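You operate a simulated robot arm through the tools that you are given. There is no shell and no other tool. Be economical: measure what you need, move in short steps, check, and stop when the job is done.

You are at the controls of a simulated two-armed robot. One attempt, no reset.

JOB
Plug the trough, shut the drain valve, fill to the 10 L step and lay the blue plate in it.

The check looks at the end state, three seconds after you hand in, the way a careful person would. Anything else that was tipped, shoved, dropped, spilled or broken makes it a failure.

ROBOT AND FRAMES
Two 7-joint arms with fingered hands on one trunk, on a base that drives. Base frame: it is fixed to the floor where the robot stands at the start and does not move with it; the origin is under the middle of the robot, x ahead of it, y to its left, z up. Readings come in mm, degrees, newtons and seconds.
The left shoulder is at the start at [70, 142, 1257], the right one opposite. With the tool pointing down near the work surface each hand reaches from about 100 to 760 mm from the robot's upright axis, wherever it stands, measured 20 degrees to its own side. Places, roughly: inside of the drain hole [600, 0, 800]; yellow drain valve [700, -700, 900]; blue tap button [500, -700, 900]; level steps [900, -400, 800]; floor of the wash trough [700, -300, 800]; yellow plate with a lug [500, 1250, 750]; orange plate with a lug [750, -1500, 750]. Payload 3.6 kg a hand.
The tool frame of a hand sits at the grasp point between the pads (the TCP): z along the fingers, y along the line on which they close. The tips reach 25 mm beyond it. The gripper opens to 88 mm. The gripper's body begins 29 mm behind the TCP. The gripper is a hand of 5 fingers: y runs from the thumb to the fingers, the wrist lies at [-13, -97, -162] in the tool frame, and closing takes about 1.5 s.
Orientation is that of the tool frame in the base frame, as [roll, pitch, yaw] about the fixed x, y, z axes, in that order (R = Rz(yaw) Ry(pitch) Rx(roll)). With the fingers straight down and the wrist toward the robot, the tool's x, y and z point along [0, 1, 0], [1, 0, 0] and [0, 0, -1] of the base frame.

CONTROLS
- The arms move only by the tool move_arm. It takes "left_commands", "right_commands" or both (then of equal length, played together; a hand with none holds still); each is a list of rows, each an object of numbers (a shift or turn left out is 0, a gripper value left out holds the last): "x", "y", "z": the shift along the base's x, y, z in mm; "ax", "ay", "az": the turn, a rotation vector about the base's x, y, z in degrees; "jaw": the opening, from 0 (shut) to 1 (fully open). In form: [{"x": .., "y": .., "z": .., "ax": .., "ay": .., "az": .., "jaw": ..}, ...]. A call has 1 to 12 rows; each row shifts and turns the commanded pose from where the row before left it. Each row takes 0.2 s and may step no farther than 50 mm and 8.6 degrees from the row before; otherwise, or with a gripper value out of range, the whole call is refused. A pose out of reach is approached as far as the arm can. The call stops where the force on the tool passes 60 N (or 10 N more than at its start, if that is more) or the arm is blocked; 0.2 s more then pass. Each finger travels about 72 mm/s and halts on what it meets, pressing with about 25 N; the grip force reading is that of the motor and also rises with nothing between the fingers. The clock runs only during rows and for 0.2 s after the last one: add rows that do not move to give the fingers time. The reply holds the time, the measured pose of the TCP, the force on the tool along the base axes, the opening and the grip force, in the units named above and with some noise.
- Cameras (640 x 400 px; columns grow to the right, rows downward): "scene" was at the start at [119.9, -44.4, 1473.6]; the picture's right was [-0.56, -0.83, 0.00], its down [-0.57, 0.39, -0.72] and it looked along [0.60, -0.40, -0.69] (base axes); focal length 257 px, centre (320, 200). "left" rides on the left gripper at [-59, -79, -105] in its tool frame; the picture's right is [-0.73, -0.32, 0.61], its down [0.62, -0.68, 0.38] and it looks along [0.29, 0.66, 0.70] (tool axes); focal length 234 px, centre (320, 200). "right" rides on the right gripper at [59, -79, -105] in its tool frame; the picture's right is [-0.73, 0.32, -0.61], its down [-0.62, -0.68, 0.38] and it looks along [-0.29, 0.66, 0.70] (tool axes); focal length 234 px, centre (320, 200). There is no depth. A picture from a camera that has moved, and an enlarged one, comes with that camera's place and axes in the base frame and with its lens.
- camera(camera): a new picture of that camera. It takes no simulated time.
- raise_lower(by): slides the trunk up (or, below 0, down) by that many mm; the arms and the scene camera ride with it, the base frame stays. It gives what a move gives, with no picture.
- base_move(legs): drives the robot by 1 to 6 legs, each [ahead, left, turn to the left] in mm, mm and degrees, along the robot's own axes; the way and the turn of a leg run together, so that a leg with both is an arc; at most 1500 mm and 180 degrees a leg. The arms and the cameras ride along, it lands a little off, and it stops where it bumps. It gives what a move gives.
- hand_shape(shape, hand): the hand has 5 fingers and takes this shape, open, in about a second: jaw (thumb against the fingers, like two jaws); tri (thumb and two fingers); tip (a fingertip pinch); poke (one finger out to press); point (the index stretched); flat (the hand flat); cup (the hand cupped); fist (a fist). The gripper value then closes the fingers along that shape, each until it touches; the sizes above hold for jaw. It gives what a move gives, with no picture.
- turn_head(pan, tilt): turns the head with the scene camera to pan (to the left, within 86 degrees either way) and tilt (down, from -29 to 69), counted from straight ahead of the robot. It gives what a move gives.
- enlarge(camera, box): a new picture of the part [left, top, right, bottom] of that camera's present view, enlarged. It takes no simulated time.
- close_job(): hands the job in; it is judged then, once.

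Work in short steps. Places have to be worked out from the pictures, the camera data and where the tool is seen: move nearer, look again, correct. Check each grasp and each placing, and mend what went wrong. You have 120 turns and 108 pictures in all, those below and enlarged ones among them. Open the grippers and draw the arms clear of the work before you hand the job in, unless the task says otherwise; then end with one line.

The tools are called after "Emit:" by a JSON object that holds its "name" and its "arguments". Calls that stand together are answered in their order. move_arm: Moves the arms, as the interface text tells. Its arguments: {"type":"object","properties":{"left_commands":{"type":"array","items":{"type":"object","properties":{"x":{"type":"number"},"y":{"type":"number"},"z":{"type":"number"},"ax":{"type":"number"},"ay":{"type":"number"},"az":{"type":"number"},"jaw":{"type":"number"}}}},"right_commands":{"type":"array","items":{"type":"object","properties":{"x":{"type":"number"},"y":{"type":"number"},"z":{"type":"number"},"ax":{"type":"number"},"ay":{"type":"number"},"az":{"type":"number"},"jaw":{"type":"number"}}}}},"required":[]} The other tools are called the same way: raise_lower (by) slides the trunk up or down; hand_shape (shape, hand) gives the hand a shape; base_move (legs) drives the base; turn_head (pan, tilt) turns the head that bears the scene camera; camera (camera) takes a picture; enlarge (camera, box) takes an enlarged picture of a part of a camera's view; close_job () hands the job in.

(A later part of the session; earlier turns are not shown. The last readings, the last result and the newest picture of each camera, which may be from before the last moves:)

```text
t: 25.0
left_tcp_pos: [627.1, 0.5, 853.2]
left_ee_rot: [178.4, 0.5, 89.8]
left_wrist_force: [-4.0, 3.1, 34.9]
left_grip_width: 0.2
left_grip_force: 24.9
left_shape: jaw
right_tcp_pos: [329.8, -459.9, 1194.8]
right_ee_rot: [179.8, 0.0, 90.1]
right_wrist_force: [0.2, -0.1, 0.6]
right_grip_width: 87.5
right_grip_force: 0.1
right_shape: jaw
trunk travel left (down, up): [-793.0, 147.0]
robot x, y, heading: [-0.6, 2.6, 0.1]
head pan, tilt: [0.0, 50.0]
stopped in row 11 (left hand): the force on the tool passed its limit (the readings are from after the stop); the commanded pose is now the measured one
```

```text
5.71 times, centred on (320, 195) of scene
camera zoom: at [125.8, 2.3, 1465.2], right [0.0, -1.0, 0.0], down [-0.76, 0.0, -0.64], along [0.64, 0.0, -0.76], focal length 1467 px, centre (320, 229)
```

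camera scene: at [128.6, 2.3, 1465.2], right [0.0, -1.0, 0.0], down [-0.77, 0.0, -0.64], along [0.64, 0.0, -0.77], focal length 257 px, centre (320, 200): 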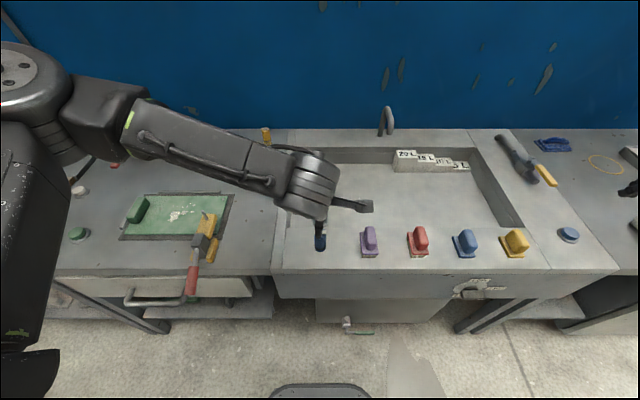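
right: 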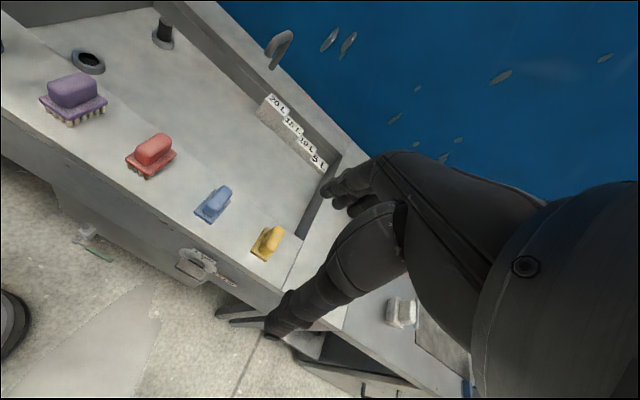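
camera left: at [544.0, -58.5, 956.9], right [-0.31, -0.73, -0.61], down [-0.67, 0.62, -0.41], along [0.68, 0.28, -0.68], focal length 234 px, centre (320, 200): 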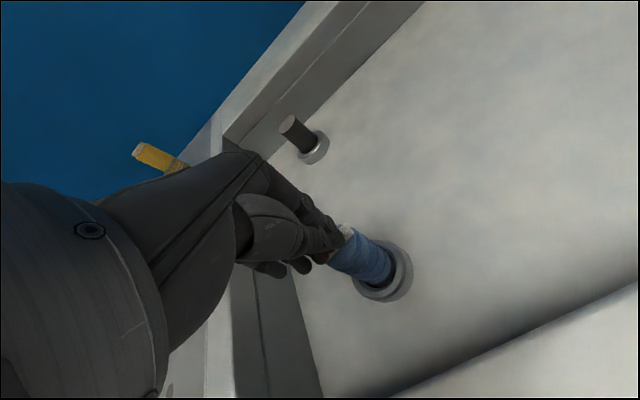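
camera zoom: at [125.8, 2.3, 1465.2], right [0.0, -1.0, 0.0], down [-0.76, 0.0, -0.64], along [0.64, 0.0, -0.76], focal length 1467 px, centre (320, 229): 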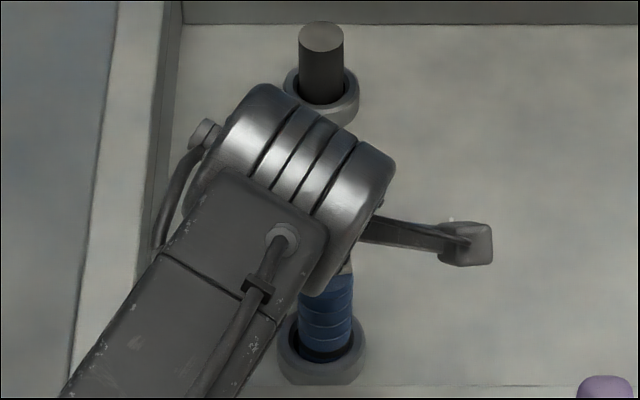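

Pressing hit 60 N without much motion. Retract and inspect the seating closely.

Emit:
{"name": "move_arm", "arguments": {"left_commands": [{"z": 30}, {"z": 40}, {"x": -30, "y": 30, "z": 20}, {"x": -40, "y": 30, "ax": 0}]}}

Emit:
{"name": "enlarge", "arguments": {"camera": "left", "box": [350, 150, 450, 250]}}

Emit:
{"name": "enlarge", "arguments": {"camera": "scene", "box": [300, 195, 340, 235]}}

```text
t: 26.0
left_tcp_pos: [569.6, 91.7, 952.5]
left_ee_rot: [176.7, -2.9, 91.5]
left_wrist_force: [-0.9, 0.5, -0.2]
left_grip_width: 0.2
left_grip_force: 25.0
left_shape: jaw
right_tcp_pos: [331.7, -459.7, 1193.9]
right_ee_rot: [179.9, 0.0, 90.0]
right_wrist_force: [0.5, -0.2, 0.1]
right_grip_width: 87.6
right_grip_force: 0.1
right_shape: jaw
trunk travel left (down, up): [-793.0, 147.0]
robot x, y, heading: [1.0, 3.2, 0.0]
head pan, tilt: [0.0, 50.0]
```

```text
4.00 times, centred on (400, 200) of left
camera zoom: at [486.4, 25.3, 1049.4], right [-0.27, -0.7, -0.66], down [-0.68, 0.63, -0.39], along [0.69, 0.34, -0.64], focal length 937 px, centre (0, 200)
```

zoom: 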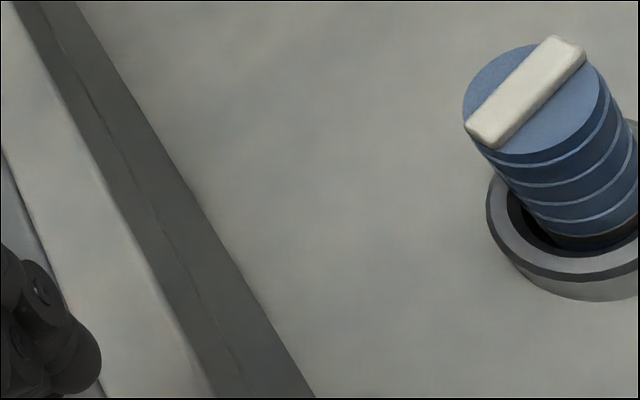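

```text
10.00 times, centred on (320, 215) of scene
camera zoom: at [127.6, 2.3, 1465.3], right [0.0, -1.0, 0.0], down [-0.77, 0.0, -0.64], along [0.64, 0.0, -0.77], focal length 2568 px, centre (320, 50)
```

zoom: 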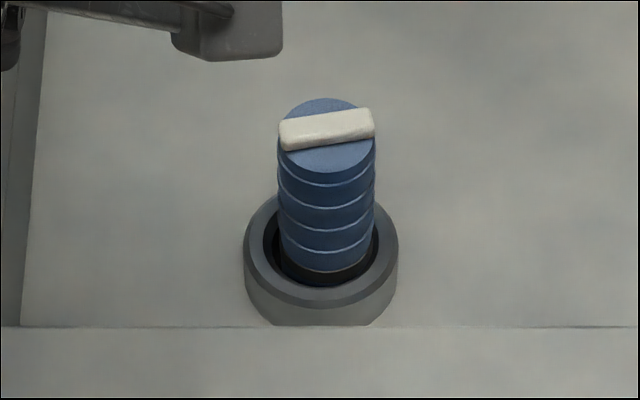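

The plug sits upright, bottomed in the ring socket (bottom ≈z 760, firm at 60 N). I'll test whether it seals when filling. Now raise/retract the left hand and drive right toward the valve and button.

Emit:
{"name": "move_arm", "arguments": {"left_commands": [{"z": 45, "x": -20, "jaw": 1}, {"z": 45, "x": -20, "ax": 3.2, "ay": 2.9}, {"z": 45, "x": -20}, {"z": 45, "x": -20}, {"z": 40, "x": -20}]}}

Emit:
{"name": "base_move", "arguments": {"legs": [[0, -560, 0]]}}

Emit:
{"name": "turn_head", "arguments": {"pan": -10, "tilt": 48}}

Emit:
{"name": "camera", "arguments": {"camera": "scene"}}

Emit:
{"name": "camera", "arguments": {"camera": "right"}}

```text
t: 26.4
left_tcp_pos: [558.8, 156.8, 939.7]
left_ee_rot: [177.7, -11.4, 94.0]
left_wrist_force: [-0.8, -0.1, -0.4]
left_grip_width: 86.3
left_grip_force: 0.1
left_shape: jaw
left hand out of reach, approached as far as the arm can: row 1
right_tcp_pos: [332.2, -459.3, 1194.6]
right_ee_rot: [179.9, 0.0, 90.2]
right_wrist_force: [0.5, -0.4, 0.1]
right_grip_width: 87.6
right_grip_force: 0.1
right_shape: jaw
trunk travel left (down, up): [-793.0, 147.0]
robot x, y, heading: [1.9, 1.9, -0.3]
head pan, tilt: [0.0, 50.0]
stopped in row 1 (left hand): the arm was blocked; the commanded pose is now the measured one
```

```text
t: 29.6
left_tcp_pos: [557.7, -402.8, 939.6]
left_ee_rot: [177.6, -11.4, 93.3]
left_wrist_force: [0.0, 0.1, 0.1]
left_grip_width: 87.8
left_grip_force: 0.0
left_shape: jaw
right_tcp_pos: [325.8, -1016.0, 1193.5]
right_ee_rot: [-180.0, 0.0, 89.5]
right_wrist_force: [-0.4, -0.1, -0.6]
right_grip_width: 87.8
right_grip_force: 0.1
right_shape: jaw
trunk travel left (down, up): [-793.0, 147.0]
robot x, y, heading: [-4.7, -556.7, -0.3]
head pan, tilt: [0.0, 50.0]
```

```text
t: 30.3
left_tcp_pos: [557.5, -403.8, 941.1]
left_ee_rot: [177.6, -11.5, 93.4]
left_wrist_force: [0.2, -1.0, -0.2]
left_grip_width: 87.8
left_grip_force: 0.0
left_shape: jaw
right_tcp_pos: [323.9, -1017.2, 1193.4]
right_ee_rot: [-179.9, -0.1, 89.5]
right_wrist_force: [0.4, 0.3, 0.5]
right_grip_width: 87.8
right_grip_force: 0.0
right_shape: jaw
trunk travel left (down, up): [-793.0, 147.0]
robot x, y, heading: [-5.5, -550.0, -0.2]
head pan, tilt: [-10.0, 48.0]
```

```text
64 pictures are left
camera scene: at [126.9, -566.4, 1467.9], right [-0.18, -0.98, 0.0], down [-0.73, 0.14, -0.67], along [0.66, -0.12, -0.74], focal length 257 px, centre (320, 200)
```

scene: 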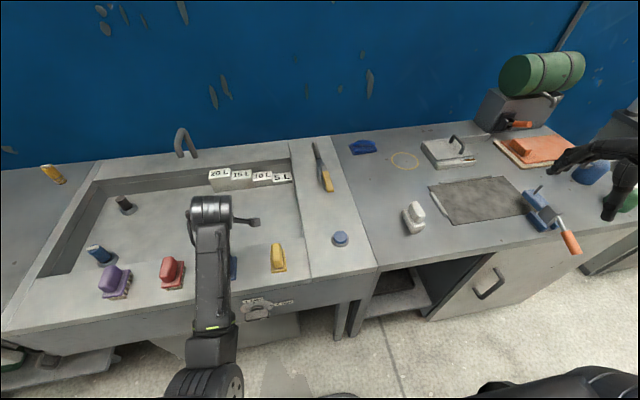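

```text
63 pictures are left
camera right: at [245.9, -955.9, 1298.7], right [0.32, -0.73, 0.61], down [-0.69, -0.62, -0.38], along [0.65, -0.3, -0.7], focal length 234 px, centre (320, 200)
```

right: 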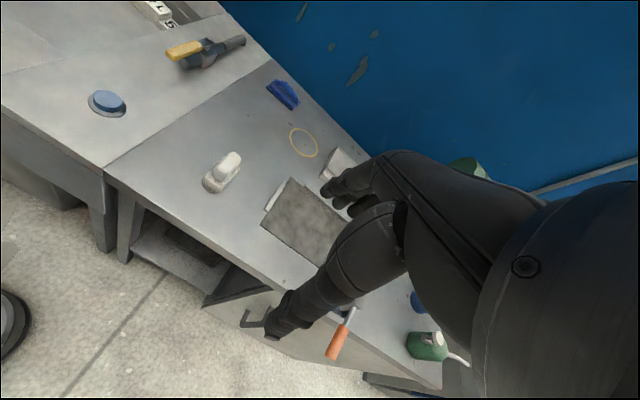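

Brushes and plug undisturbed. The left arm stalled earlier; I try lifting it straight up to get it out of the way.

Emit:
{"name": "move_arm", "arguments": {"left_commands": [{"z": 40}, {"z": 40}, {"z": 40}, {"z": 40}]}}

Emit:
{"name": "enlarge", "arguments": {"camera": "scene", "box": [290, 130, 370, 210]}}

Emit:
{"name": "enlarge", "arguments": {"camera": "right", "box": [60, 10, 260, 130]}}

```text
t: 30.8
left_tcp_pos: [564.1, -320.9, 975.8]
left_ee_rot: [176.4, -21.4, 97.5]
left_wrist_force: [-0.2, -0.6, 0.1]
left_grip_width: 87.9
left_grip_force: 0.1
left_shape: jaw
left hand out of reach, approached as far as the arm can: row 1, 2
right_tcp_pos: [326.7, -1015.2, 1194.2]
right_ee_rot: [180.0, 0.0, 89.5]
right_wrist_force: [0.3, 0.2, 0.0]
right_grip_width: 87.8
right_grip_force: 0.1
right_shape: jaw
trunk travel left (down, up): [-793.0, 147.0]
robot x, y, heading: [0.5, -552.3, -0.8]
head pan, tilt: [-10.0, 48.0]
stopped in row 2 (left hand): the arm was blocked; the commanded pose is now the measured one
```

```text
5.00 times, centred on (330, 170) of scene
camera zoom: at [127.6, -565.2, 1467.8], right [-0.18, -0.98, 0.0], down [-0.73, 0.14, -0.67], along [0.66, -0.12, -0.74], focal length 1284 px, centre (270, 350)
```

zoom: 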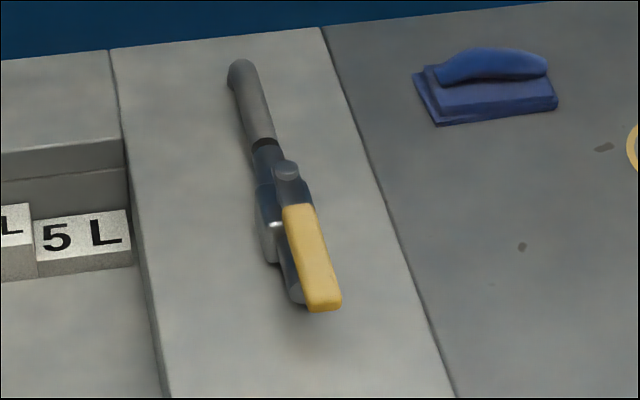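

```text
3.20 times, centred on (160, 70) of right
camera zoom: at [246.7, -954.7, 1298.9], right [0.32, -0.73, 0.61], down [-0.69, -0.62, -0.38], along [0.65, -0.3, -0.7], focal length 749 px, centre (832, 616)
```

zoom: 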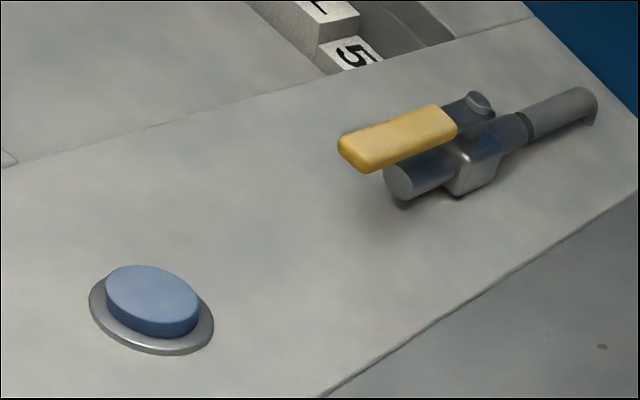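

Lever runs parallel to the pipe (open): pivot ≈[784,-697,903], handle end ≈[664,-697,895], pipe lower (top ≈870). I drive slightly nearer so the right hand reaches the full swing.

Emit:
{"name": "base_move", "arguments": {"legs": [[90, -60, 0]]}}

Emit:
{"name": "move_arm", "arguments": {"right_commands": [{"x": 15, "y": 45, "jaw": 0}, {"x": 15, "y": 45}, {"x": 15, "y": 45}, {"x": 15, "y": 45}, {"x": 15, "y": 45}, {"x": 15, "y": 45}, {"x": 15, "y": 45}]}}

Emit:
{"name": "camera", "arguments": {"camera": "right"}}

```text
t: 31.9
left_tcp_pos: [652.8, -379.7, 976.5]
left_ee_rot: [176.3, -21.5, 97.6]
left_wrist_force: [-0.7, 0.7, 0.7]
left_grip_width: 87.9
left_grip_force: 0.0
left_shape: jaw
right_tcp_pos: [414.2, -1075.9, 1194.3]
right_ee_rot: [179.9, 0.0, 89.5]
right_wrist_force: [-0.3, 0.2, -0.9]
right_grip_width: 87.6
right_grip_force: 0.1
right_shape: jaw
trunk travel left (down, up): [-793.0, 147.0]
robot x, y, heading: [86.6, -612.6, -0.5]
head pan, tilt: [-10.0, 48.0]
```

```text
t: 33.5
left_tcp_pos: [652.4, -378.2, 974.1]
left_ee_rot: [176.2, -21.2, 97.6]
left_wrist_force: [0.0, 1.0, -0.5]
left_grip_width: 87.9
left_grip_force: 0.1
left_shape: jaw
right_tcp_pos: [518.7, -759.2, 1193.2]
right_ee_rot: [179.9, 0.0, 89.5]
right_wrist_force: [-0.2, 0.9, -0.8]
right_grip_width: 0.0
right_grip_force: 24.9
right_shape: jaw
trunk travel left (down, up): [-793.0, 147.0]
robot x, y, heading: [83.7, -606.7, -0.7]
head pan, tilt: [-10.0, 48.0]
```

```text
60 pictures are left
camera right: at [440.4, -698.8, 1298.6], right [0.32, -0.73, 0.61], down [-0.69, -0.62, -0.38], along [0.65, -0.3, -0.7], focal length 234 px, centre (320, 200)
```

right: 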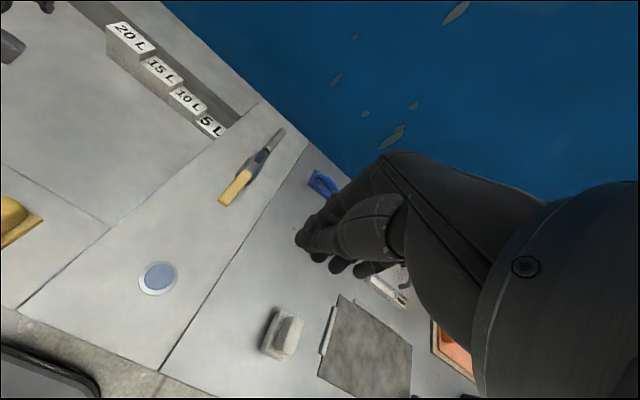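

Lever end confirmed at ≈[664,-700,890]. Move right hand to the trough-side of the lever at (682,-650) and down with tips just below the lever.

Emit:
{"name": "move_arm", "arguments": {"right_commands": [{"x": 40, "y": 27}, {"x": 41, "y": 27}, {"x": 41, "y": 27}, {"x": 41, "y": 27, "z": -10}, {"z": -50}, {"z": -50}, {"z": -50}, {"z": -50}, {"z": -40}]}}

Emit:
{"name": "camera", "arguments": {"camera": "right"}}

Emit:
{"name": "enlarge", "arguments": {"camera": "scene", "box": [240, 120, 400, 220]}}

```text
t: 35.5
left_tcp_pos: [653.1, -380.1, 975.7]
left_ee_rot: [176.4, -21.4, 97.5]
left_wrist_force: [0.1, 0.7, -0.3]
left_grip_width: 88.0
left_grip_force: 0.0
left_shape: jaw
right_tcp_pos: [612.6, -773.1, 989.2]
right_ee_rot: [-180.0, -0.1, 89.5]
right_wrist_force: [0.3, -0.6, 0.5]
right_grip_width: 0.1
right_grip_force: 25.0
right_shape: jaw
right hand out of reach, approached as far as the arm can: row 3, 4, 5, 6, 7, 8, 9
trunk travel left (down, up): [-793.0, 147.0]
robot x, y, heading: [84.9, -614.3, -0.6]
head pan, tilt: [-10.0, 48.0]
```

```text
59 pictures are left
camera right: at [534.0, -713.7, 1095.7], right [0.32, -0.73, 0.61], down [-0.69, -0.62, -0.38], along [0.65, -0.29, -0.7], focal length 234 px, centre (320, 200)
```

right: 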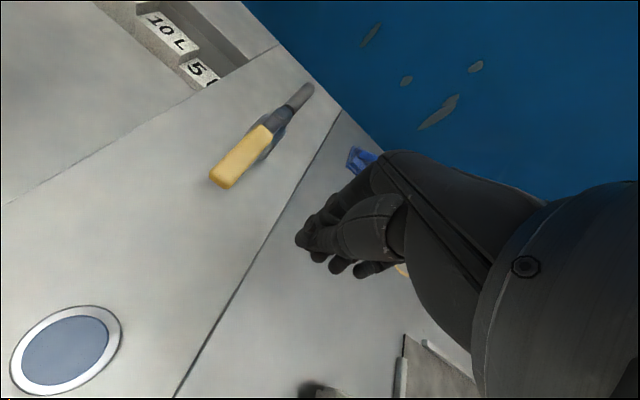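

```text
4.00 times, centred on (320, 170) of scene
camera zoom: at [216.5, -626.3, 1467.9], right [-0.18, -0.98, 0.0], down [-0.73, 0.14, -0.67], along [0.66, -0.12, -0.74], focal length 1027 px, centre (320, 320)
```

zoom: 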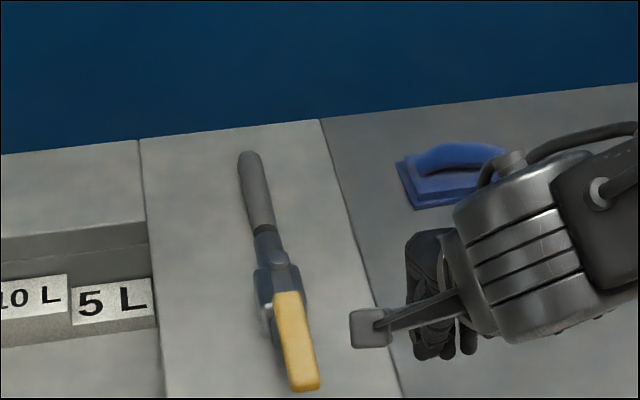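

The right arm can't reach across its midline here. Drive left 150 mm and ahead 30 so the valve lies to the right arm's own side.

Emit:
{"name": "base_move", "arguments": {"legs": [[30, 150, 0]]}}

Emit:
{"name": "camera", "arguments": {"camera": "right"}}

```text
t: 36.9
left_tcp_pos: [684.0, -229.5, 975.9]
left_ee_rot: [176.4, -21.5, 97.4]
left_wrist_force: [0.0, 1.2, 0.3]
left_grip_width: 88.1
left_grip_force: 0.1
left_shape: jaw
right_tcp_pos: [645.5, -623.2, 990.6]
right_ee_rot: [180.0, -0.1, 89.4]
right_wrist_force: [0.5, 0.0, -0.2]
right_grip_width: 0.0
right_grip_force: 25.0
right_shape: jaw
trunk travel left (down, up): [-793.0, 147.0]
robot x, y, heading: [118.9, -462.4, -0.6]
head pan, tilt: [-10.0, 48.0]
```

```text
57 pictures are left
camera right: at [566.1, -562.8, 1095.9], right [0.32, -0.73, 0.61], down [-0.69, -0.62, -0.39], along [0.65, -0.29, -0.7], focal length 234 px, centre (320, 200)
```

right: 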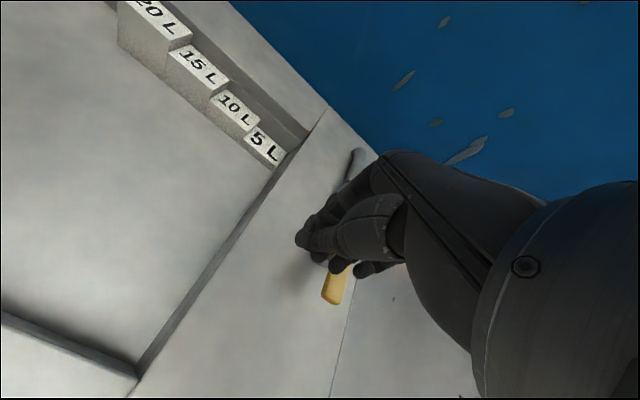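

Check where the commanded pose is with a null step.

Emit:
{"name": "move_arm", "arguments": {"right_commands": [{"z": 0}, {"z": 5}]}}

```text
t: 37.5
left_tcp_pos: [684.3, -228.8, 975.5]
left_ee_rot: [176.3, -21.3, 97.5]
left_wrist_force: [0.9, -0.4, 0.0]
left_grip_width: 87.6
left_grip_force: 0.0
left_shape: jaw
right_tcp_pos: [646.2, -622.4, 996.3]
right_ee_rot: [-180.0, -0.2, 89.5]
right_wrist_force: [-1.2, 0.8, -0.6]
right_grip_width: 0.2
right_grip_force: 25.2
right_shape: jaw
trunk travel left (down, up): [-793.0, 147.0]
robot x, y, heading: [119.5, -461.0, -0.3]
head pan, tilt: [-10.0, 48.0]
```

Relative moves are sane. Go down beside the lever at (682,-648,905).

Emit:
{"name": "move_arm", "arguments": {"right_commands": [{"x": 36, "y": -26, "z": -20}, {"z": -35}, {"z": -36}]}}

Emit:
{"name": "camera", "arguments": {"camera": "right"}}

Emit:
{"name": "turn_head", "arguments": {"pan": -28, "tilt": 48}}

Emit:
{"name": "enlarge", "arguments": {"camera": "scene", "box": [240, 120, 400, 220]}}

```text
t: 38.3
left_tcp_pos: [685.2, -227.6, 975.4]
left_ee_rot: [176.4, -21.3, 97.6]
left_wrist_force: [0.5, 0.4, -0.3]
left_grip_width: 87.9
left_grip_force: 0.1
left_shape: jaw
right_tcp_pos: [654.9, -678.9, 948.2]
right_ee_rot: [180.0, -0.1, 89.5]
right_wrist_force: [-0.1, -0.6, -0.2]
right_grip_width: 0.0
right_grip_force: 25.5
right_shape: jaw
right hand out of reach, approached as far as the arm can: row 1, 2, 3
trunk travel left (down, up): [-793.0, 147.0]
robot x, y, heading: [115.2, -459.1, -0.7]
head pan, tilt: [-10.0, 48.0]
```

```text
56 pictures are left
camera right: at [574.5, -618.6, 1054.6], right [0.32, -0.73, 0.61], down [-0.69, -0.62, -0.38], along [0.66, -0.29, -0.7], focal length 234 px, centre (320, 200)
```

right: 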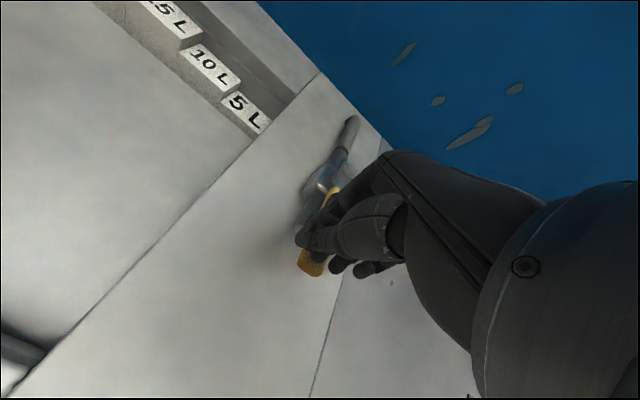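

```text
t: 39.1
left_tcp_pos: [685.1, -229.8, 974.7]
left_ee_rot: [176.4, -21.3, 97.6]
left_wrist_force: [0.2, -0.2, -0.2]
left_grip_width: 87.8
left_grip_force: 0.1
left_shape: jaw
right_tcp_pos: [654.7, -679.3, 949.1]
right_ee_rot: [-180.0, -0.1, 89.5]
right_wrist_force: [-0.4, 0.9, -0.6]
right_grip_width: 0.0
right_grip_force: 25.3
right_shape: jaw
trunk travel left (down, up): [-793.0, 147.0]
robot x, y, heading: [119.5, -462.0, -0.5]
head pan, tilt: [-28.0, 48.0]
```

```text
4.00 times, centred on (320, 170) of scene
camera zoom: at [240.5, -497.2, 1467.8], right [-0.48, -0.88, 0.0], down [-0.65, 0.35, -0.67], along [0.59, -0.32, -0.74], focal length 1027 px, centre (320, 320)
```

zoom: 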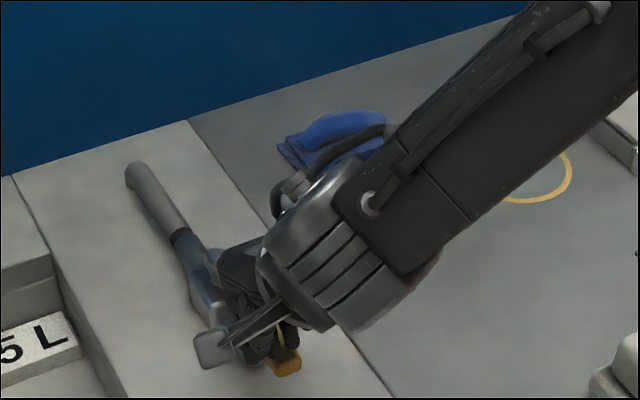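

The right forearm comes in from the right, so the wrist is at its sideways limit; I turn the hand (yaw +48°) while lifting to ease it.

Emit:
{"name": "move_arm", "arguments": {"right_commands": [{"z": 15, "az": 8}, {"z": 15, "az": 8}, {"az": 8}, {"az": 8}, {"az": 8}, {"az": 8}, {"x": 15, "y": 30}]}}

Emit:
{"name": "camera", "arguments": {"camera": "right"}}

```text
t: 40.8
left_tcp_pos: [686.0, -227.8, 974.7]
left_ee_rot: [176.3, -21.4, 97.5]
left_wrist_force: [0.5, 0.4, 0.3]
left_grip_width: 87.4
left_grip_force: 0.1
left_shape: jaw
right_tcp_pos: [670.6, -649.4, 980.5]
right_ee_rot: [-179.9, -0.1, 137.4]
right_wrist_force: [0.8, 0.6, -1.0]
right_grip_width: 0.1
right_grip_force: 24.8
right_shape: jaw
trunk travel left (down, up): [-793.0, 147.0]
robot x, y, heading: [122.6, -460.6, -0.4]
head pan, tilt: [-28.0, 48.0]
```

```text
54 pictures are left
camera right: at [573.7, -666.2, 1085.7], right [0.75, -0.25, 0.61], down [0.0, -0.92, -0.38], along [0.66, 0.29, -0.7], focal length 234 px, centre (320, 200)
```

right: 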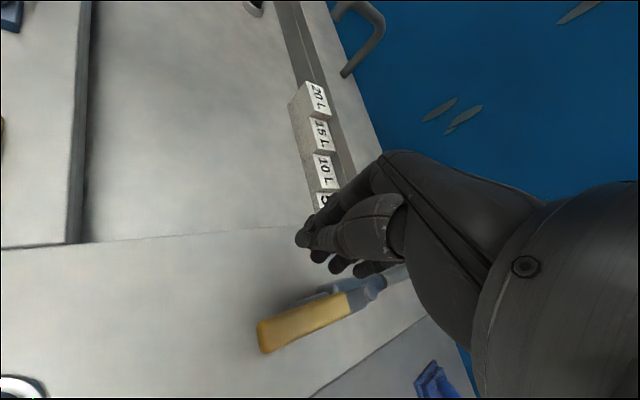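

Wrist freed. Descend beside the lever (trough side), tips to z≈878.

Emit:
{"name": "move_arm", "arguments": {"right_commands": [{"x": 8, "y": 8, "z": -38}, {"z": -38}]}}

Emit:
{"name": "camera", "arguments": {"camera": "right"}}

Emit:
{"name": "enlarge", "arguments": {"camera": "scene", "box": [240, 120, 400, 220]}}

```text
t: 41.4
left_tcp_pos: [685.2, -228.4, 975.8]
left_ee_rot: [176.3, -21.3, 97.6]
left_wrist_force: [0.4, 0.3, -0.1]
left_grip_width: 87.8
left_grip_force: 0.1
left_shape: jaw
right_tcp_pos: [649.5, -662.1, 945.1]
right_ee_rot: [-179.9, 0.1, 137.5]
right_wrist_force: [-0.4, -0.2, -0.3]
right_grip_width: 0.0
right_grip_force: 25.2
right_shape: jaw
right hand out of reach, approached as far as the arm can: row 1, 2
trunk travel left (down, up): [-793.0, 147.0]
robot x, y, heading: [120.0, -463.9, -0.4]
head pan, tilt: [-28.0, 48.0]
```

```text
53 pictures are left
camera right: at [551.6, -677.9, 1050.8], right [0.75, -0.25, 0.61], down [0.0, -0.92, -0.38], along [0.66, 0.29, -0.7], focal length 234 px, centre (320, 200)
```

right: 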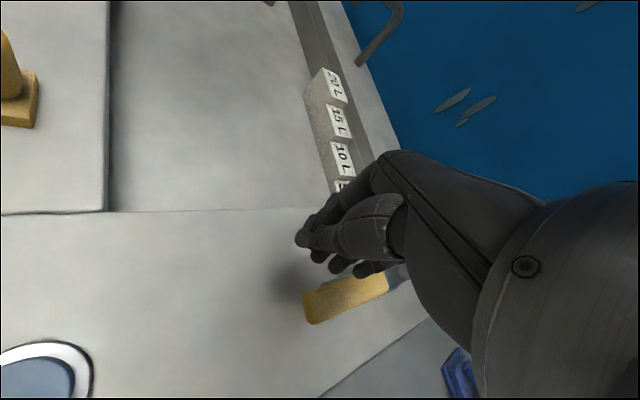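

```text
4.00 times, centred on (320, 170) of scene
camera zoom: at [240.1, -497.4, 1467.9], right [-0.48, -0.88, 0.0], down [-0.65, 0.35, -0.67], along [0.59, -0.32, -0.74], focal length 1027 px, centre (320, 320)
```

zoom: 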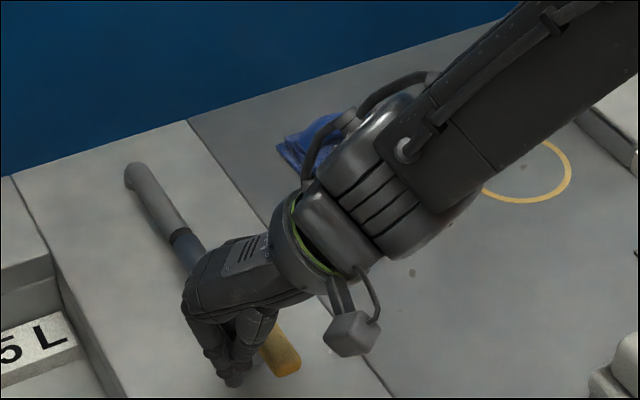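

Downward reach is now limiting. I'll free the left hand (yaw −40°, raise) and raise the right hand, then lower the trunk.

Emit:
{"name": "move_arm", "arguments": {"left_commands": [{"az": -8}, {"az": -8}, {"az": -8}, {"az": -8, "z": 20}, {"az": -8, "z": 30}, {"z": 40}, {"z": 40}, {"z": 40}, {"z": 40}], "right_commands": [{"z": 10}, {"z": 10}, {"z": 10}, {"z": 20}, {"z": 20}, {"z": 20}, {"z": 20}, {"z": 20}, {"z": 20}]}}

```text
t: 43.4
left_tcp_pos: [705.1, -209.6, 1147.5]
left_ee_rot: [169.4, -25.0, 67.8]
left_wrist_force: [-0.5, -0.4, -0.2]
left_grip_width: 87.7
left_grip_force: 0.0
left_shape: jaw
left hand out of reach, approached as far as the arm can: row 4, 5, 6, 7
right_tcp_pos: [647.4, -660.7, 1095.0]
right_ee_rot: [179.9, -0.2, 137.4]
right_wrist_force: [-0.5, -0.2, 1.0]
right_grip_width: 0.0
right_grip_force: 24.7
right_shape: jaw
trunk travel left (down, up): [-793.0, 147.0]
robot x, y, heading: [120.6, -462.6, -0.5]
head pan, tilt: [-28.0, 48.0]
```

Both hands are up and free. Lower the trunk 150 mm.

Emit:
{"name": "raise_lower", "arguments": {"by": -150}}

Emit:
{"name": "move_arm", "arguments": {"right_commands": [{"x": 25, "y": 20}, {"x": 5, "z": -20}]}}

Emit:
{"name": "camera", "arguments": {"camera": "scene"}}

```text
t: 45.1
left_tcp_pos: [704.9, -207.6, 995.8]
left_ee_rot: [169.3, -24.8, 67.8]
left_wrist_force: [1.1, 0.4, -0.5]
left_grip_width: 87.8
left_grip_force: 0.1
left_shape: jaw
right_tcp_pos: [648.9, -658.9, 945.7]
right_ee_rot: [-179.9, 0.0, 137.4]
right_wrist_force: [-0.3, -0.2, 0.2]
right_grip_width: 0.0
right_grip_force: 25.0
right_shape: jaw
trunk travel left (down, up): [-643.0, 297.0]
robot x, y, heading: [119.6, -458.7, -0.6]
head pan, tilt: [-28.0, 48.0]
```

```text
t: 45.7
left_tcp_pos: [705.9, -208.1, 995.4]
left_ee_rot: [169.3, -25.0, 67.8]
left_wrist_force: [-0.3, 0.5, 0.5]
left_grip_width: 87.9
left_grip_force: 0.2
left_shape: jaw
right_tcp_pos: [680.5, -639.5, 924.9]
right_ee_rot: [180.0, -0.1, 137.4]
right_wrist_force: [-0.3, 0.1, -0.3]
right_grip_width: 0.1
right_grip_force: 24.6
right_shape: jaw
trunk travel left (down, up): [-643.0, 297.0]
robot x, y, heading: [118.0, -457.7, -0.4]
head pan, tilt: [-28.0, 48.0]
```

```text
51 pictures are left
camera scene: at [240.4, -497.8, 1317.9], right [-0.48, -0.88, 0.0], down [-0.65, 0.36, -0.67], along [0.59, -0.32, -0.74], focal length 257 px, centre (320, 200)
```

scene: 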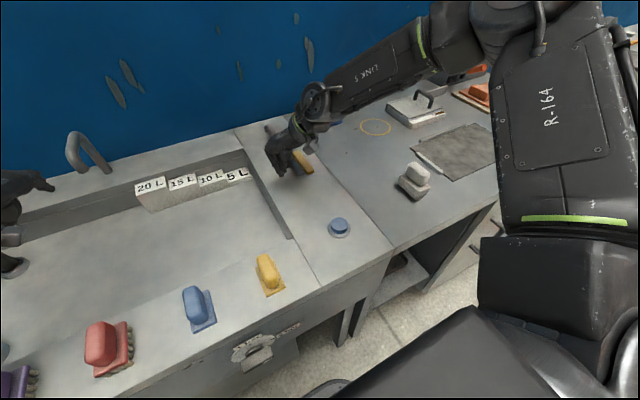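

Now lower to z≈902 and push the lever toward −y a little, checking force.

Emit:
{"name": "move_arm", "arguments": {"right_commands": [{"z": -22}, {"x": 3, "y": -18}, {"y": -18}, {"y": -12}, {"y": -15}]}}

Emit:
{"name": "enlarge", "arguments": {"camera": "scene", "box": [220, 90, 380, 190]}}

```text
t: 47.0
left_tcp_pos: [702.1, -199.5, 997.4]
left_ee_rot: [169.0, -24.8, 68.3]
left_wrist_force: [0.6, -0.7, -0.4]
left_grip_width: 88.1
left_grip_force: 0.1
left_shape: jaw
right_tcp_pos: [677.1, -685.6, 904.5]
right_ee_rot: [-179.9, -0.7, 138.7]
right_wrist_force: [-12.3, 36.5, 1.9]
right_grip_width: 0.0
right_grip_force: 24.9
right_shape: jaw
trunk travel left (down, up): [-643.0, 297.0]
robot x, y, heading: [121.4, -458.5, -0.4]
head pan, tilt: [-28.0, 48.0]
stopped in row 5 (right hand): the force on the tool passed its limit (the readings are from after the stop); the commanded pose is now the measured one
```

```text
4.00 times, centred on (300, 140) of scene
camera zoom: at [237.5, -490.5, 1318.5], right [-0.47, -0.88, 0.0], down [-0.65, 0.35, -0.67], along [0.59, -0.32, -0.74], focal length 1027 px, centre (400, 440)
```

zoom: 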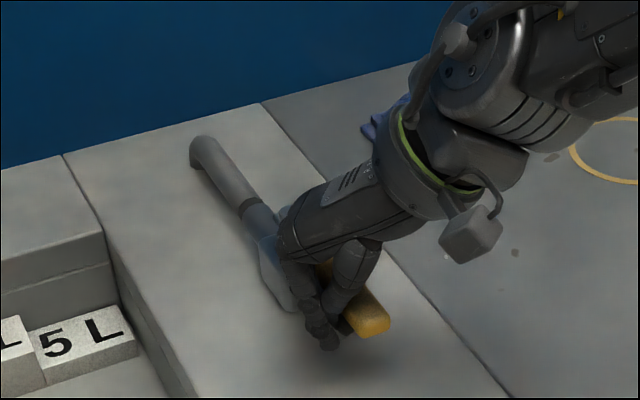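

The lever resists toward −y (60 N): that's its stop. Back off, hop over and push toward +y from the other side.

Emit:
{"name": "move_arm", "arguments": {"right_commands": [{"y": 20}, {"z": 40}, {"z": 40}, {"x": 8, "y": -40}, {"y": -40}, {"y": -36}, {"z": -40}, {"z": -40}]}}

Emit:
{"name": "enlarge", "arguments": {"camera": "scene", "box": [220, 90, 380, 190]}}

Emit:
{"name": "camera", "arguments": {"camera": "right"}}

```text
t: 48.8
left_tcp_pos: [706.5, -205.7, 995.2]
left_ee_rot: [169.3, -24.9, 68.0]
left_wrist_force: [-0.9, 0.5, 0.4]
left_grip_width: 88.1
left_grip_force: 0.1
left_shape: jaw
right_tcp_pos: [688.8, -790.1, 900.9]
right_ee_rot: [-180.0, -0.7, 137.9]
right_wrist_force: [-0.2, 0.5, -0.4]
right_grip_width: 0.0
right_grip_force: 25.0
right_shape: jaw
trunk travel left (down, up): [-643.0, 297.0]
robot x, y, heading: [119.3, -461.1, -0.1]
head pan, tilt: [-28.0, 48.0]
```

```text
4.00 times, centred on (300, 140) of scene
camera zoom: at [240.9, -496.5, 1317.8], right [-0.47, -0.88, 0.0], down [-0.65, 0.35, -0.67], along [0.59, -0.32, -0.74], focal length 1027 px, centre (400, 440)
```

zoom: 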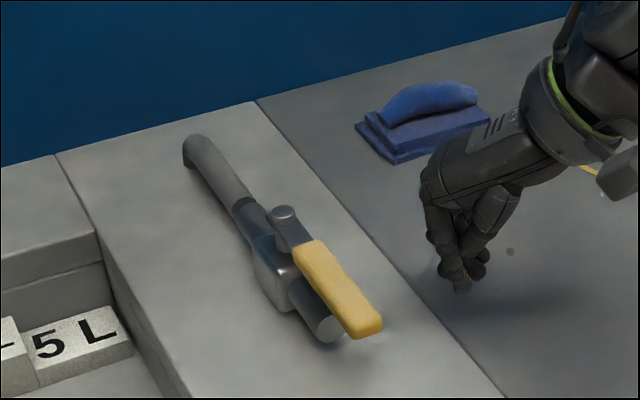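

```text
48 pictures are left
camera right: at [592.1, -809.7, 1006.1], right [0.76, -0.25, 0.6], down [0.0, -0.92, -0.39], along [0.65, 0.3, -0.7], focal length 234 px, centre (320, 200)
```

right: 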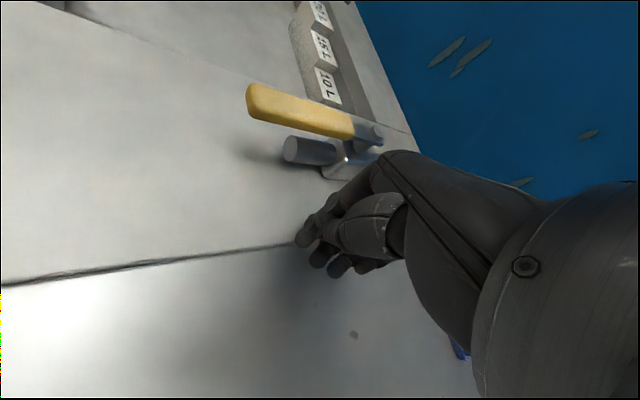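

Clear on the −y side. Push toward +y along an arc around the pivot (first half).

Emit:
{"name": "move_arm", "arguments": {"right_commands": [{"y": 35}, {"y": 30}, {"x": -3, "y": 16}, {"y": 16}, {"x": 2, "y": 13}, {"x": 2, "y": 13}, {"x": 6, "y": 12}, {"x": 6, "y": 12}]}}

Emit:
{"name": "enlarge", "arguments": {"camera": "scene", "box": [220, 90, 380, 190]}}

```text
t: 50.5
left_tcp_pos: [704.5, -205.1, 997.6]
left_ee_rot: [169.2, -25.0, 68.1]
left_wrist_force: [0.5, -0.4, 0.0]
left_grip_width: 87.8
left_grip_force: 0.1
left_shape: jaw
right_tcp_pos: [699.8, -643.0, 902.6]
right_ee_rot: [-180.0, -0.6, 138.1]
right_wrist_force: [-3.2, -2.9, 1.9]
right_grip_width: 0.0
right_grip_force: 25.0
right_shape: jaw
trunk travel left (down, up): [-643.0, 297.0]
robot x, y, heading: [119.5, -459.7, -0.5]
head pan, tilt: [-28.0, 48.0]
```

```text
4.00 times, centred on (300, 140) of scene
camera zoom: at [239.1, -496.6, 1318.0], right [-0.47, -0.88, 0.0], down [-0.65, 0.35, -0.67], along [0.59, -0.32, -0.74], focal length 1027 px, centre (400, 440)
```

zoom: 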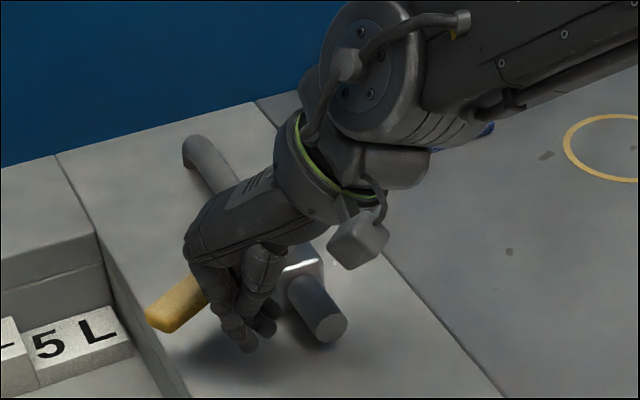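

The lever is turning easily (≈60°). Continue the arc to 90°.

Emit:
{"name": "move_arm", "arguments": {"right_commands": [{"x": 8, "y": 11}, {"x": 9, "y": 10}, {"x": 11, "y": 8}, {"x": 11, "y": 7}, {"x": 12, "y": 5}, {"x": 12, "y": 3}, {"x": 8}, {"x": 6}]}}

Emit:
{"name": "enlarge", "arguments": {"camera": "scene", "box": [220, 90, 380, 190]}}

```text
t: 52.4
left_tcp_pos: [705.3, -204.4, 996.1]
left_ee_rot: [169.3, -24.9, 67.9]
left_wrist_force: [-0.6, 0.2, -0.6]
left_grip_width: 88.1
left_grip_force: 0.0
left_shape: jaw
right_tcp_pos: [734.8, -622.2, 919.5]
right_ee_rot: [180.0, -0.6, 138.2]
right_wrist_force: [-1.9, 0.6, 1.1]
right_grip_width: 0.0
right_grip_force: 24.3
right_shape: jaw
right hand out of reach, approached as far as the arm can: row 3, 4, 5, 6, 7, 8
trunk travel left (down, up): [-643.0, 297.0]
robot x, y, heading: [115.0, -460.0, -0.2]
head pan, tilt: [-28.0, 48.0]
```

```text
4.00 times, centred on (300, 140) of scene
camera zoom: at [239.6, -495.8, 1317.9], right [-0.47, -0.88, 0.0], down [-0.65, 0.35, -0.67], along [0.59, -0.32, -0.74], focal length 1027 px, centre (400, 440)
```

zoom: 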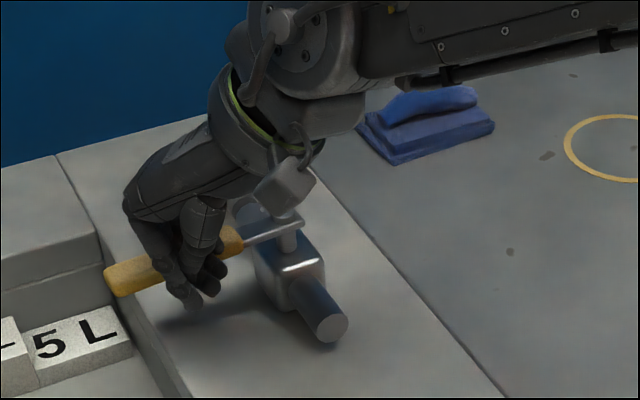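

Lever appears near 90° (end ≈[788,-583]). Back the hand off and check.

Emit:
{"name": "move_arm", "arguments": {"right_commands": [{"x": -40}, {"x": -20, "z": 40}, {"x": -30, "y": -30, "z": 30}, {"x": -40, "y": -30}]}}

Emit:
{"name": "enlarge", "arguments": {"camera": "scene", "box": [220, 90, 380, 190]}}

Emit:
{"name": "camera", "arguments": {"camera": "right"}}

```text
refused: row 3 steps farther than a row can; nothing moved
```

```text
4.00 times, centred on (300, 140) of scene
camera zoom: at [239.6, -495.8, 1317.9], right [-0.47, -0.88, 0.0], down [-0.65, 0.35, -0.67], along [0.59, -0.32, -0.74], focal length 1027 px, centre (400, 440)
```

zoom: 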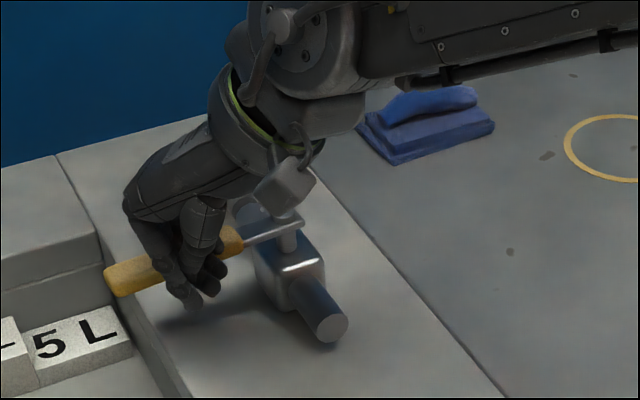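

```text
44 pictures are left
camera right: at [638.6, -640.7, 1024.5], right [0.76, -0.25, 0.6], down [0.01, -0.92, -0.39], along [0.65, 0.3, -0.7], focal length 234 px, centre (320, 200)
```

right: 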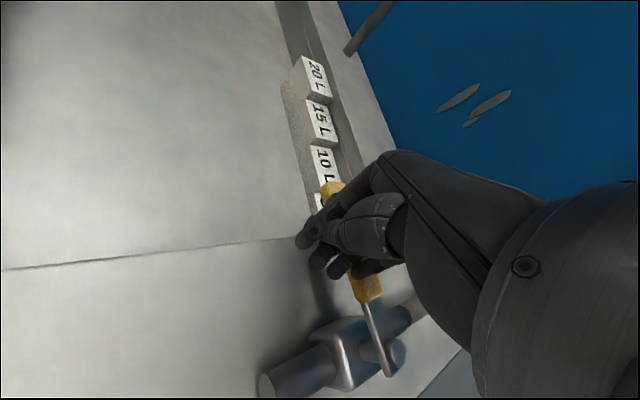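

Right-camera estimate says ≈90°. To be sure it is at its stop, back the hand 45 mm, drive ahead 40 and press with force check.

Emit:
{"name": "move_arm", "arguments": {"right_commands": [{"x": -30}, {"x": -25, "z": -5}]}}

Emit:
{"name": "base_move", "arguments": {"legs": [[40, 0, 0]]}}

Emit:
{"name": "move_arm", "arguments": {"right_commands": [{"z": -6}, {"x": 8}, {"x": 8}, {"x": 6}, {"x": 5}, {"x": 5}, {"x": 5}]}}

```text
t: 53.0
left_tcp_pos: [705.0, -205.1, 997.3]
left_ee_rot: [169.4, -25.0, 68.0]
left_wrist_force: [0.0, -0.1, -0.3]
left_grip_width: 87.9
left_grip_force: 0.0
left_shape: jaw
right_tcp_pos: [680.9, -622.8, 912.7]
right_ee_rot: [-179.8, -0.7, 138.2]
right_wrist_force: [-0.1, -0.2, 0.3]
right_grip_width: 0.1
right_grip_force: 24.9
right_shape: jaw
trunk travel left (down, up): [-643.0, 297.0]
robot x, y, heading: [121.9, -458.9, -0.2]
head pan, tilt: [-28.0, 48.0]
```

```text
t: 53.8
left_tcp_pos: [745.5, -204.8, 995.9]
left_ee_rot: [169.3, -25.0, 67.9]
left_wrist_force: [0.5, -0.7, 0.3]
left_grip_width: 87.8
left_grip_force: 0.0
left_shape: jaw
right_tcp_pos: [719.4, -622.9, 912.7]
right_ee_rot: [-179.9, -0.7, 138.1]
right_wrist_force: [0.4, -0.3, 1.2]
right_grip_width: 0.0
right_grip_force: 25.1
right_shape: jaw
trunk travel left (down, up): [-643.0, 297.0]
robot x, y, heading: [160.1, -459.9, -0.4]
head pan, tilt: [-28.0, 48.0]
```

```text
t: 55.4
left_tcp_pos: [734.6, -204.4, 1001.7]
left_ee_rot: [168.6, -25.2, 68.4]
left_wrist_force: [-0.4, 0.1, 0.2]
left_grip_width: 87.8
left_grip_force: 0.0
left_shape: jaw
right_tcp_pos: [746.3, -621.4, 912.0]
right_ee_rot: [179.9, -0.3, 138.3]
right_wrist_force: [-49.8, 5.4, 15.4]
right_grip_width: 0.0
right_grip_force: 25.0
right_shape: jaw
trunk travel left (down, up): [-643.0, 297.0]
robot x, y, heading: [158.4, -456.1, -0.4]
head pan, tilt: [-28.0, 48.0]
```

The lever holds at 50 N: valve is shut at its stop. Withdraw toward the tap button and look.

Emit:
{"name": "move_arm", "arguments": {"right_commands": [{"x": -45}, {"x": -20, "z": 40}, {"x": -40, "y": -20}, {"x": -40, "y": -25}, {"x": -40, "y": -20}]}}

Emit:
{"name": "turn_head", "arguments": {"pan": -14, "tilt": 48}}

Emit:
{"name": "camera", "arguments": {"camera": "scene"}}

Emit:
{"name": "camera", "arguments": {"camera": "right"}}

```text
t: 56.6
left_tcp_pos: [743.4, -205.2, 996.3]
left_ee_rot: [169.1, -25.0, 68.0]
left_wrist_force: [-0.1, 0.0, 0.4]
left_grip_width: 88.0
left_grip_force: 0.1
left_shape: jaw
right_tcp_pos: [570.3, -689.4, 945.6]
right_ee_rot: [-179.9, -0.7, 138.0]
right_wrist_force: [-0.1, 0.5, 1.2]
right_grip_width: 0.3
right_grip_force: 24.7
right_shape: jaw
trunk travel left (down, up): [-643.0, 297.0]
robot x, y, heading: [160.4, -459.7, -0.3]
head pan, tilt: [-28.0, 48.0]
```

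```text
t: 57.4
left_tcp_pos: [745.8, -205.1, 996.4]
left_ee_rot: [169.3, -24.9, 67.9]
left_wrist_force: [1.0, -0.7, -0.3]
left_grip_width: 87.9
left_grip_force: 0.0
left_shape: jaw
right_tcp_pos: [572.5, -688.2, 944.7]
right_ee_rot: [-179.9, -0.6, 138.1]
right_wrist_force: [0.2, 0.1, 0.0]
right_grip_width: 0.2
right_grip_force: 24.7
right_shape: jaw
trunk travel left (down, up): [-643.0, 297.0]
robot x, y, heading: [162.2, -461.0, -0.5]
head pan, tilt: [-14.0, 48.0]
```

```text
43 pictures are left
camera scene: at [287.6, -478.5, 1317.8], right [-0.25, -0.97, 0.0], down [-0.72, 0.18, -0.67], along [0.65, -0.17, -0.74], focal length 257 px, centre (320, 200)
```

scene: 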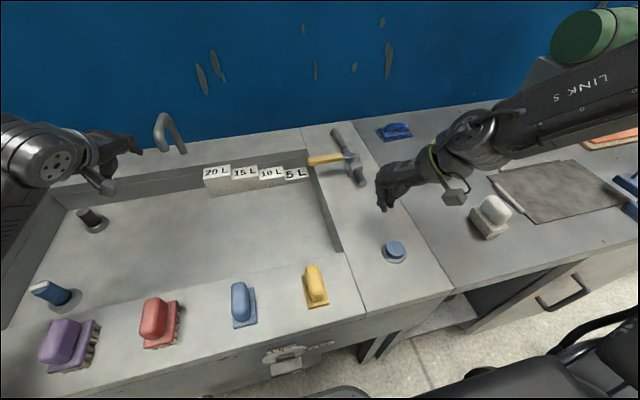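

```text
42 pictures are left
camera right: at [476.8, -708.0, 1051.3], right [0.76, -0.25, 0.6], down [0.0, -0.92, -0.39], along [0.65, 0.3, -0.7], focal length 234 px, centre (320, 200)
```

right: 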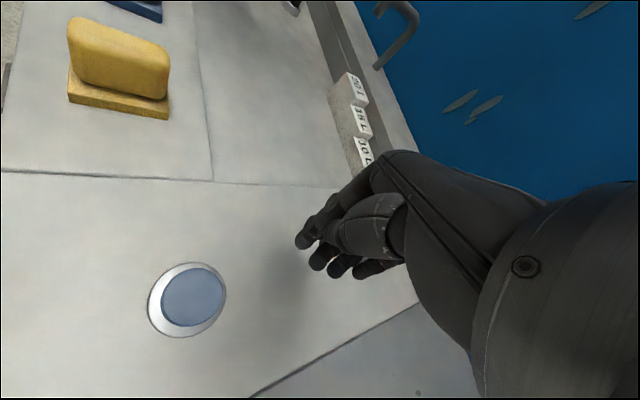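

Lever is now across the pipe. Button ≈[520,-701,855]. Hover above it, then press with force watch.

Emit:
{"name": "move_arm", "arguments": {"right_commands": [{"x": -26, "y": -6}, {"x": -26, "y": -7}, {"z": -30}, {"z": -15}]}}

Emit:
{"name": "enlarge", "arguments": {"camera": "scene", "box": [340, 180, 440, 280]}}

```text
t: 58.4
left_tcp_pos: [745.8, -206.0, 997.0]
left_ee_rot: [169.4, -24.9, 67.9]
left_wrist_force: [0.1, 0.2, -0.3]
left_grip_width: 87.6
left_grip_force: 0.0
left_shape: jaw
right_tcp_pos: [520.0, -700.9, 901.4]
right_ee_rot: [-179.9, -0.6, 138.0]
right_wrist_force: [0.5, -0.2, 0.3]
right_grip_width: 0.1
right_grip_force: 25.2
right_shape: jaw
trunk travel left (down, up): [-643.0, 297.0]
robot x, y, heading: [158.2, -463.5, -0.5]
head pan, tilt: [-14.0, 48.0]
```

```text
4.00 times, centred on (390, 230) of scene
camera zoom: at [286.8, -478.7, 1317.9], right [-0.25, -0.97, 0.0], down [-0.72, 0.18, -0.67], along [0.65, -0.17, -0.74], focal length 1027 px, centre (40, 80)
```

zoom: 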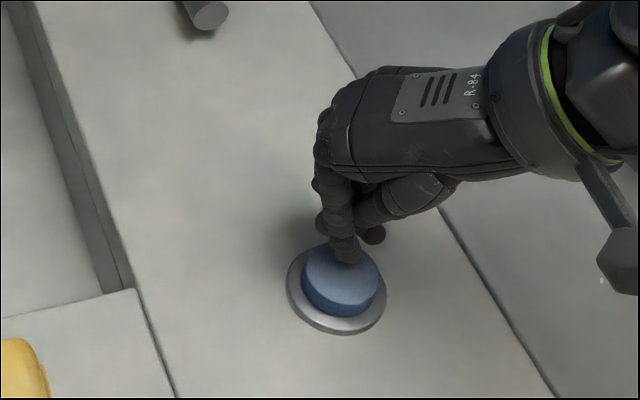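

Tip is centred over the button. Press down in small steps.

Emit:
{"name": "move_arm", "arguments": {"right_commands": [{"z": -10}, {"z": -5}, {"z": -4}, {"z": -4}, {"z": -4}, {"z": -3}]}}

Emit:
{"name": "camera", "arguments": {"camera": "scene"}}

```text
t: 59.8
left_tcp_pos: [741.8, -203.1, 997.7]
left_ee_rot: [169.0, -24.9, 68.2]
left_wrist_force: [-1.1, -0.4, -0.1]
left_grip_width: 88.1
left_grip_force: 0.1
left_shape: jaw
right_tcp_pos: [522.1, -697.3, 876.6]
right_ee_rot: [179.5, 0.0, 138.4]
right_wrist_force: [1.0, 6.0, 32.3]
right_grip_width: 0.1
right_grip_force: 24.8
right_shape: jaw
trunk travel left (down, up): [-643.0, 297.0]
robot x, y, heading: [158.1, -461.3, -0.4]
head pan, tilt: [-14.0, 48.0]
stopped in row 6 (right hand): the force on the tool passed its limit (the readings are from after the stop); the commanded pose is now the measured one
```

```text
40 pictures are left
camera scene: at [284.1, -476.3, 1318.3], right [-0.25, -0.97, 0.0], down [-0.72, 0.18, -0.67], along [0.65, -0.17, -0.74], focal length 257 px, centre (320, 200)
```

scene: 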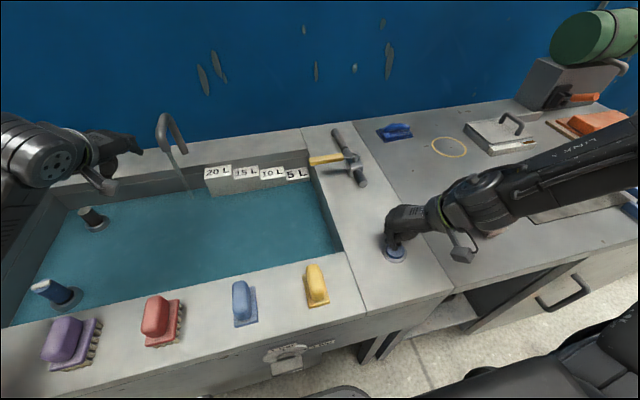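

Water is flowing. Release the button and check whether it keeps flowing.

Emit:
{"name": "move_arm", "arguments": {"right_commands": [{"z": 25}]}}

Emit:
{"name": "enlarge", "arguments": {"camera": "scene", "box": [140, 100, 340, 220]}}

```text
t: 60.2
left_tcp_pos: [746.1, -205.3, 994.7]
left_ee_rot: [169.3, -25.0, 68.0]
left_wrist_force: [-0.5, -0.7, 0.4]
left_grip_width: 87.9
left_grip_force: 0.0
left_shape: jaw
right_tcp_pos: [524.5, -699.9, 897.2]
right_ee_rot: [179.8, -0.2, 138.2]
right_wrist_force: [0.5, 0.7, -0.9]
right_grip_width: 0.0
right_grip_force: 24.6
right_shape: jaw
trunk travel left (down, up): [-643.0, 297.0]
robot x, y, heading: [161.9, -459.6, -0.3]
head pan, tilt: [-14.0, 48.0]
```

```text
3.20 times, centred on (240, 160) of scene
camera zoom: at [287.7, -477.9, 1317.3], right [-0.25, -0.97, 0.0], down [-0.72, 0.18, -0.67], along [0.65, -0.17, -0.74], focal length 822 px, centre (576, 328)
```

zoom: 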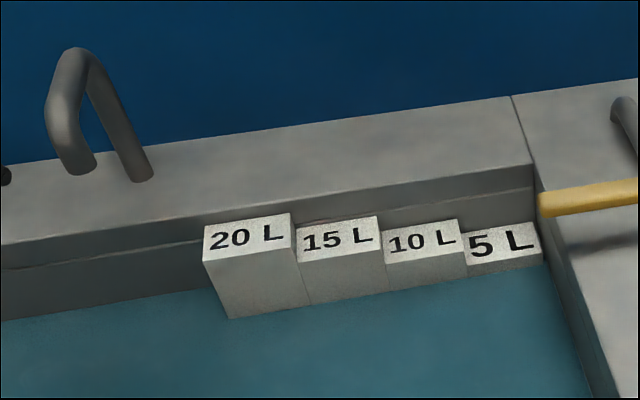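

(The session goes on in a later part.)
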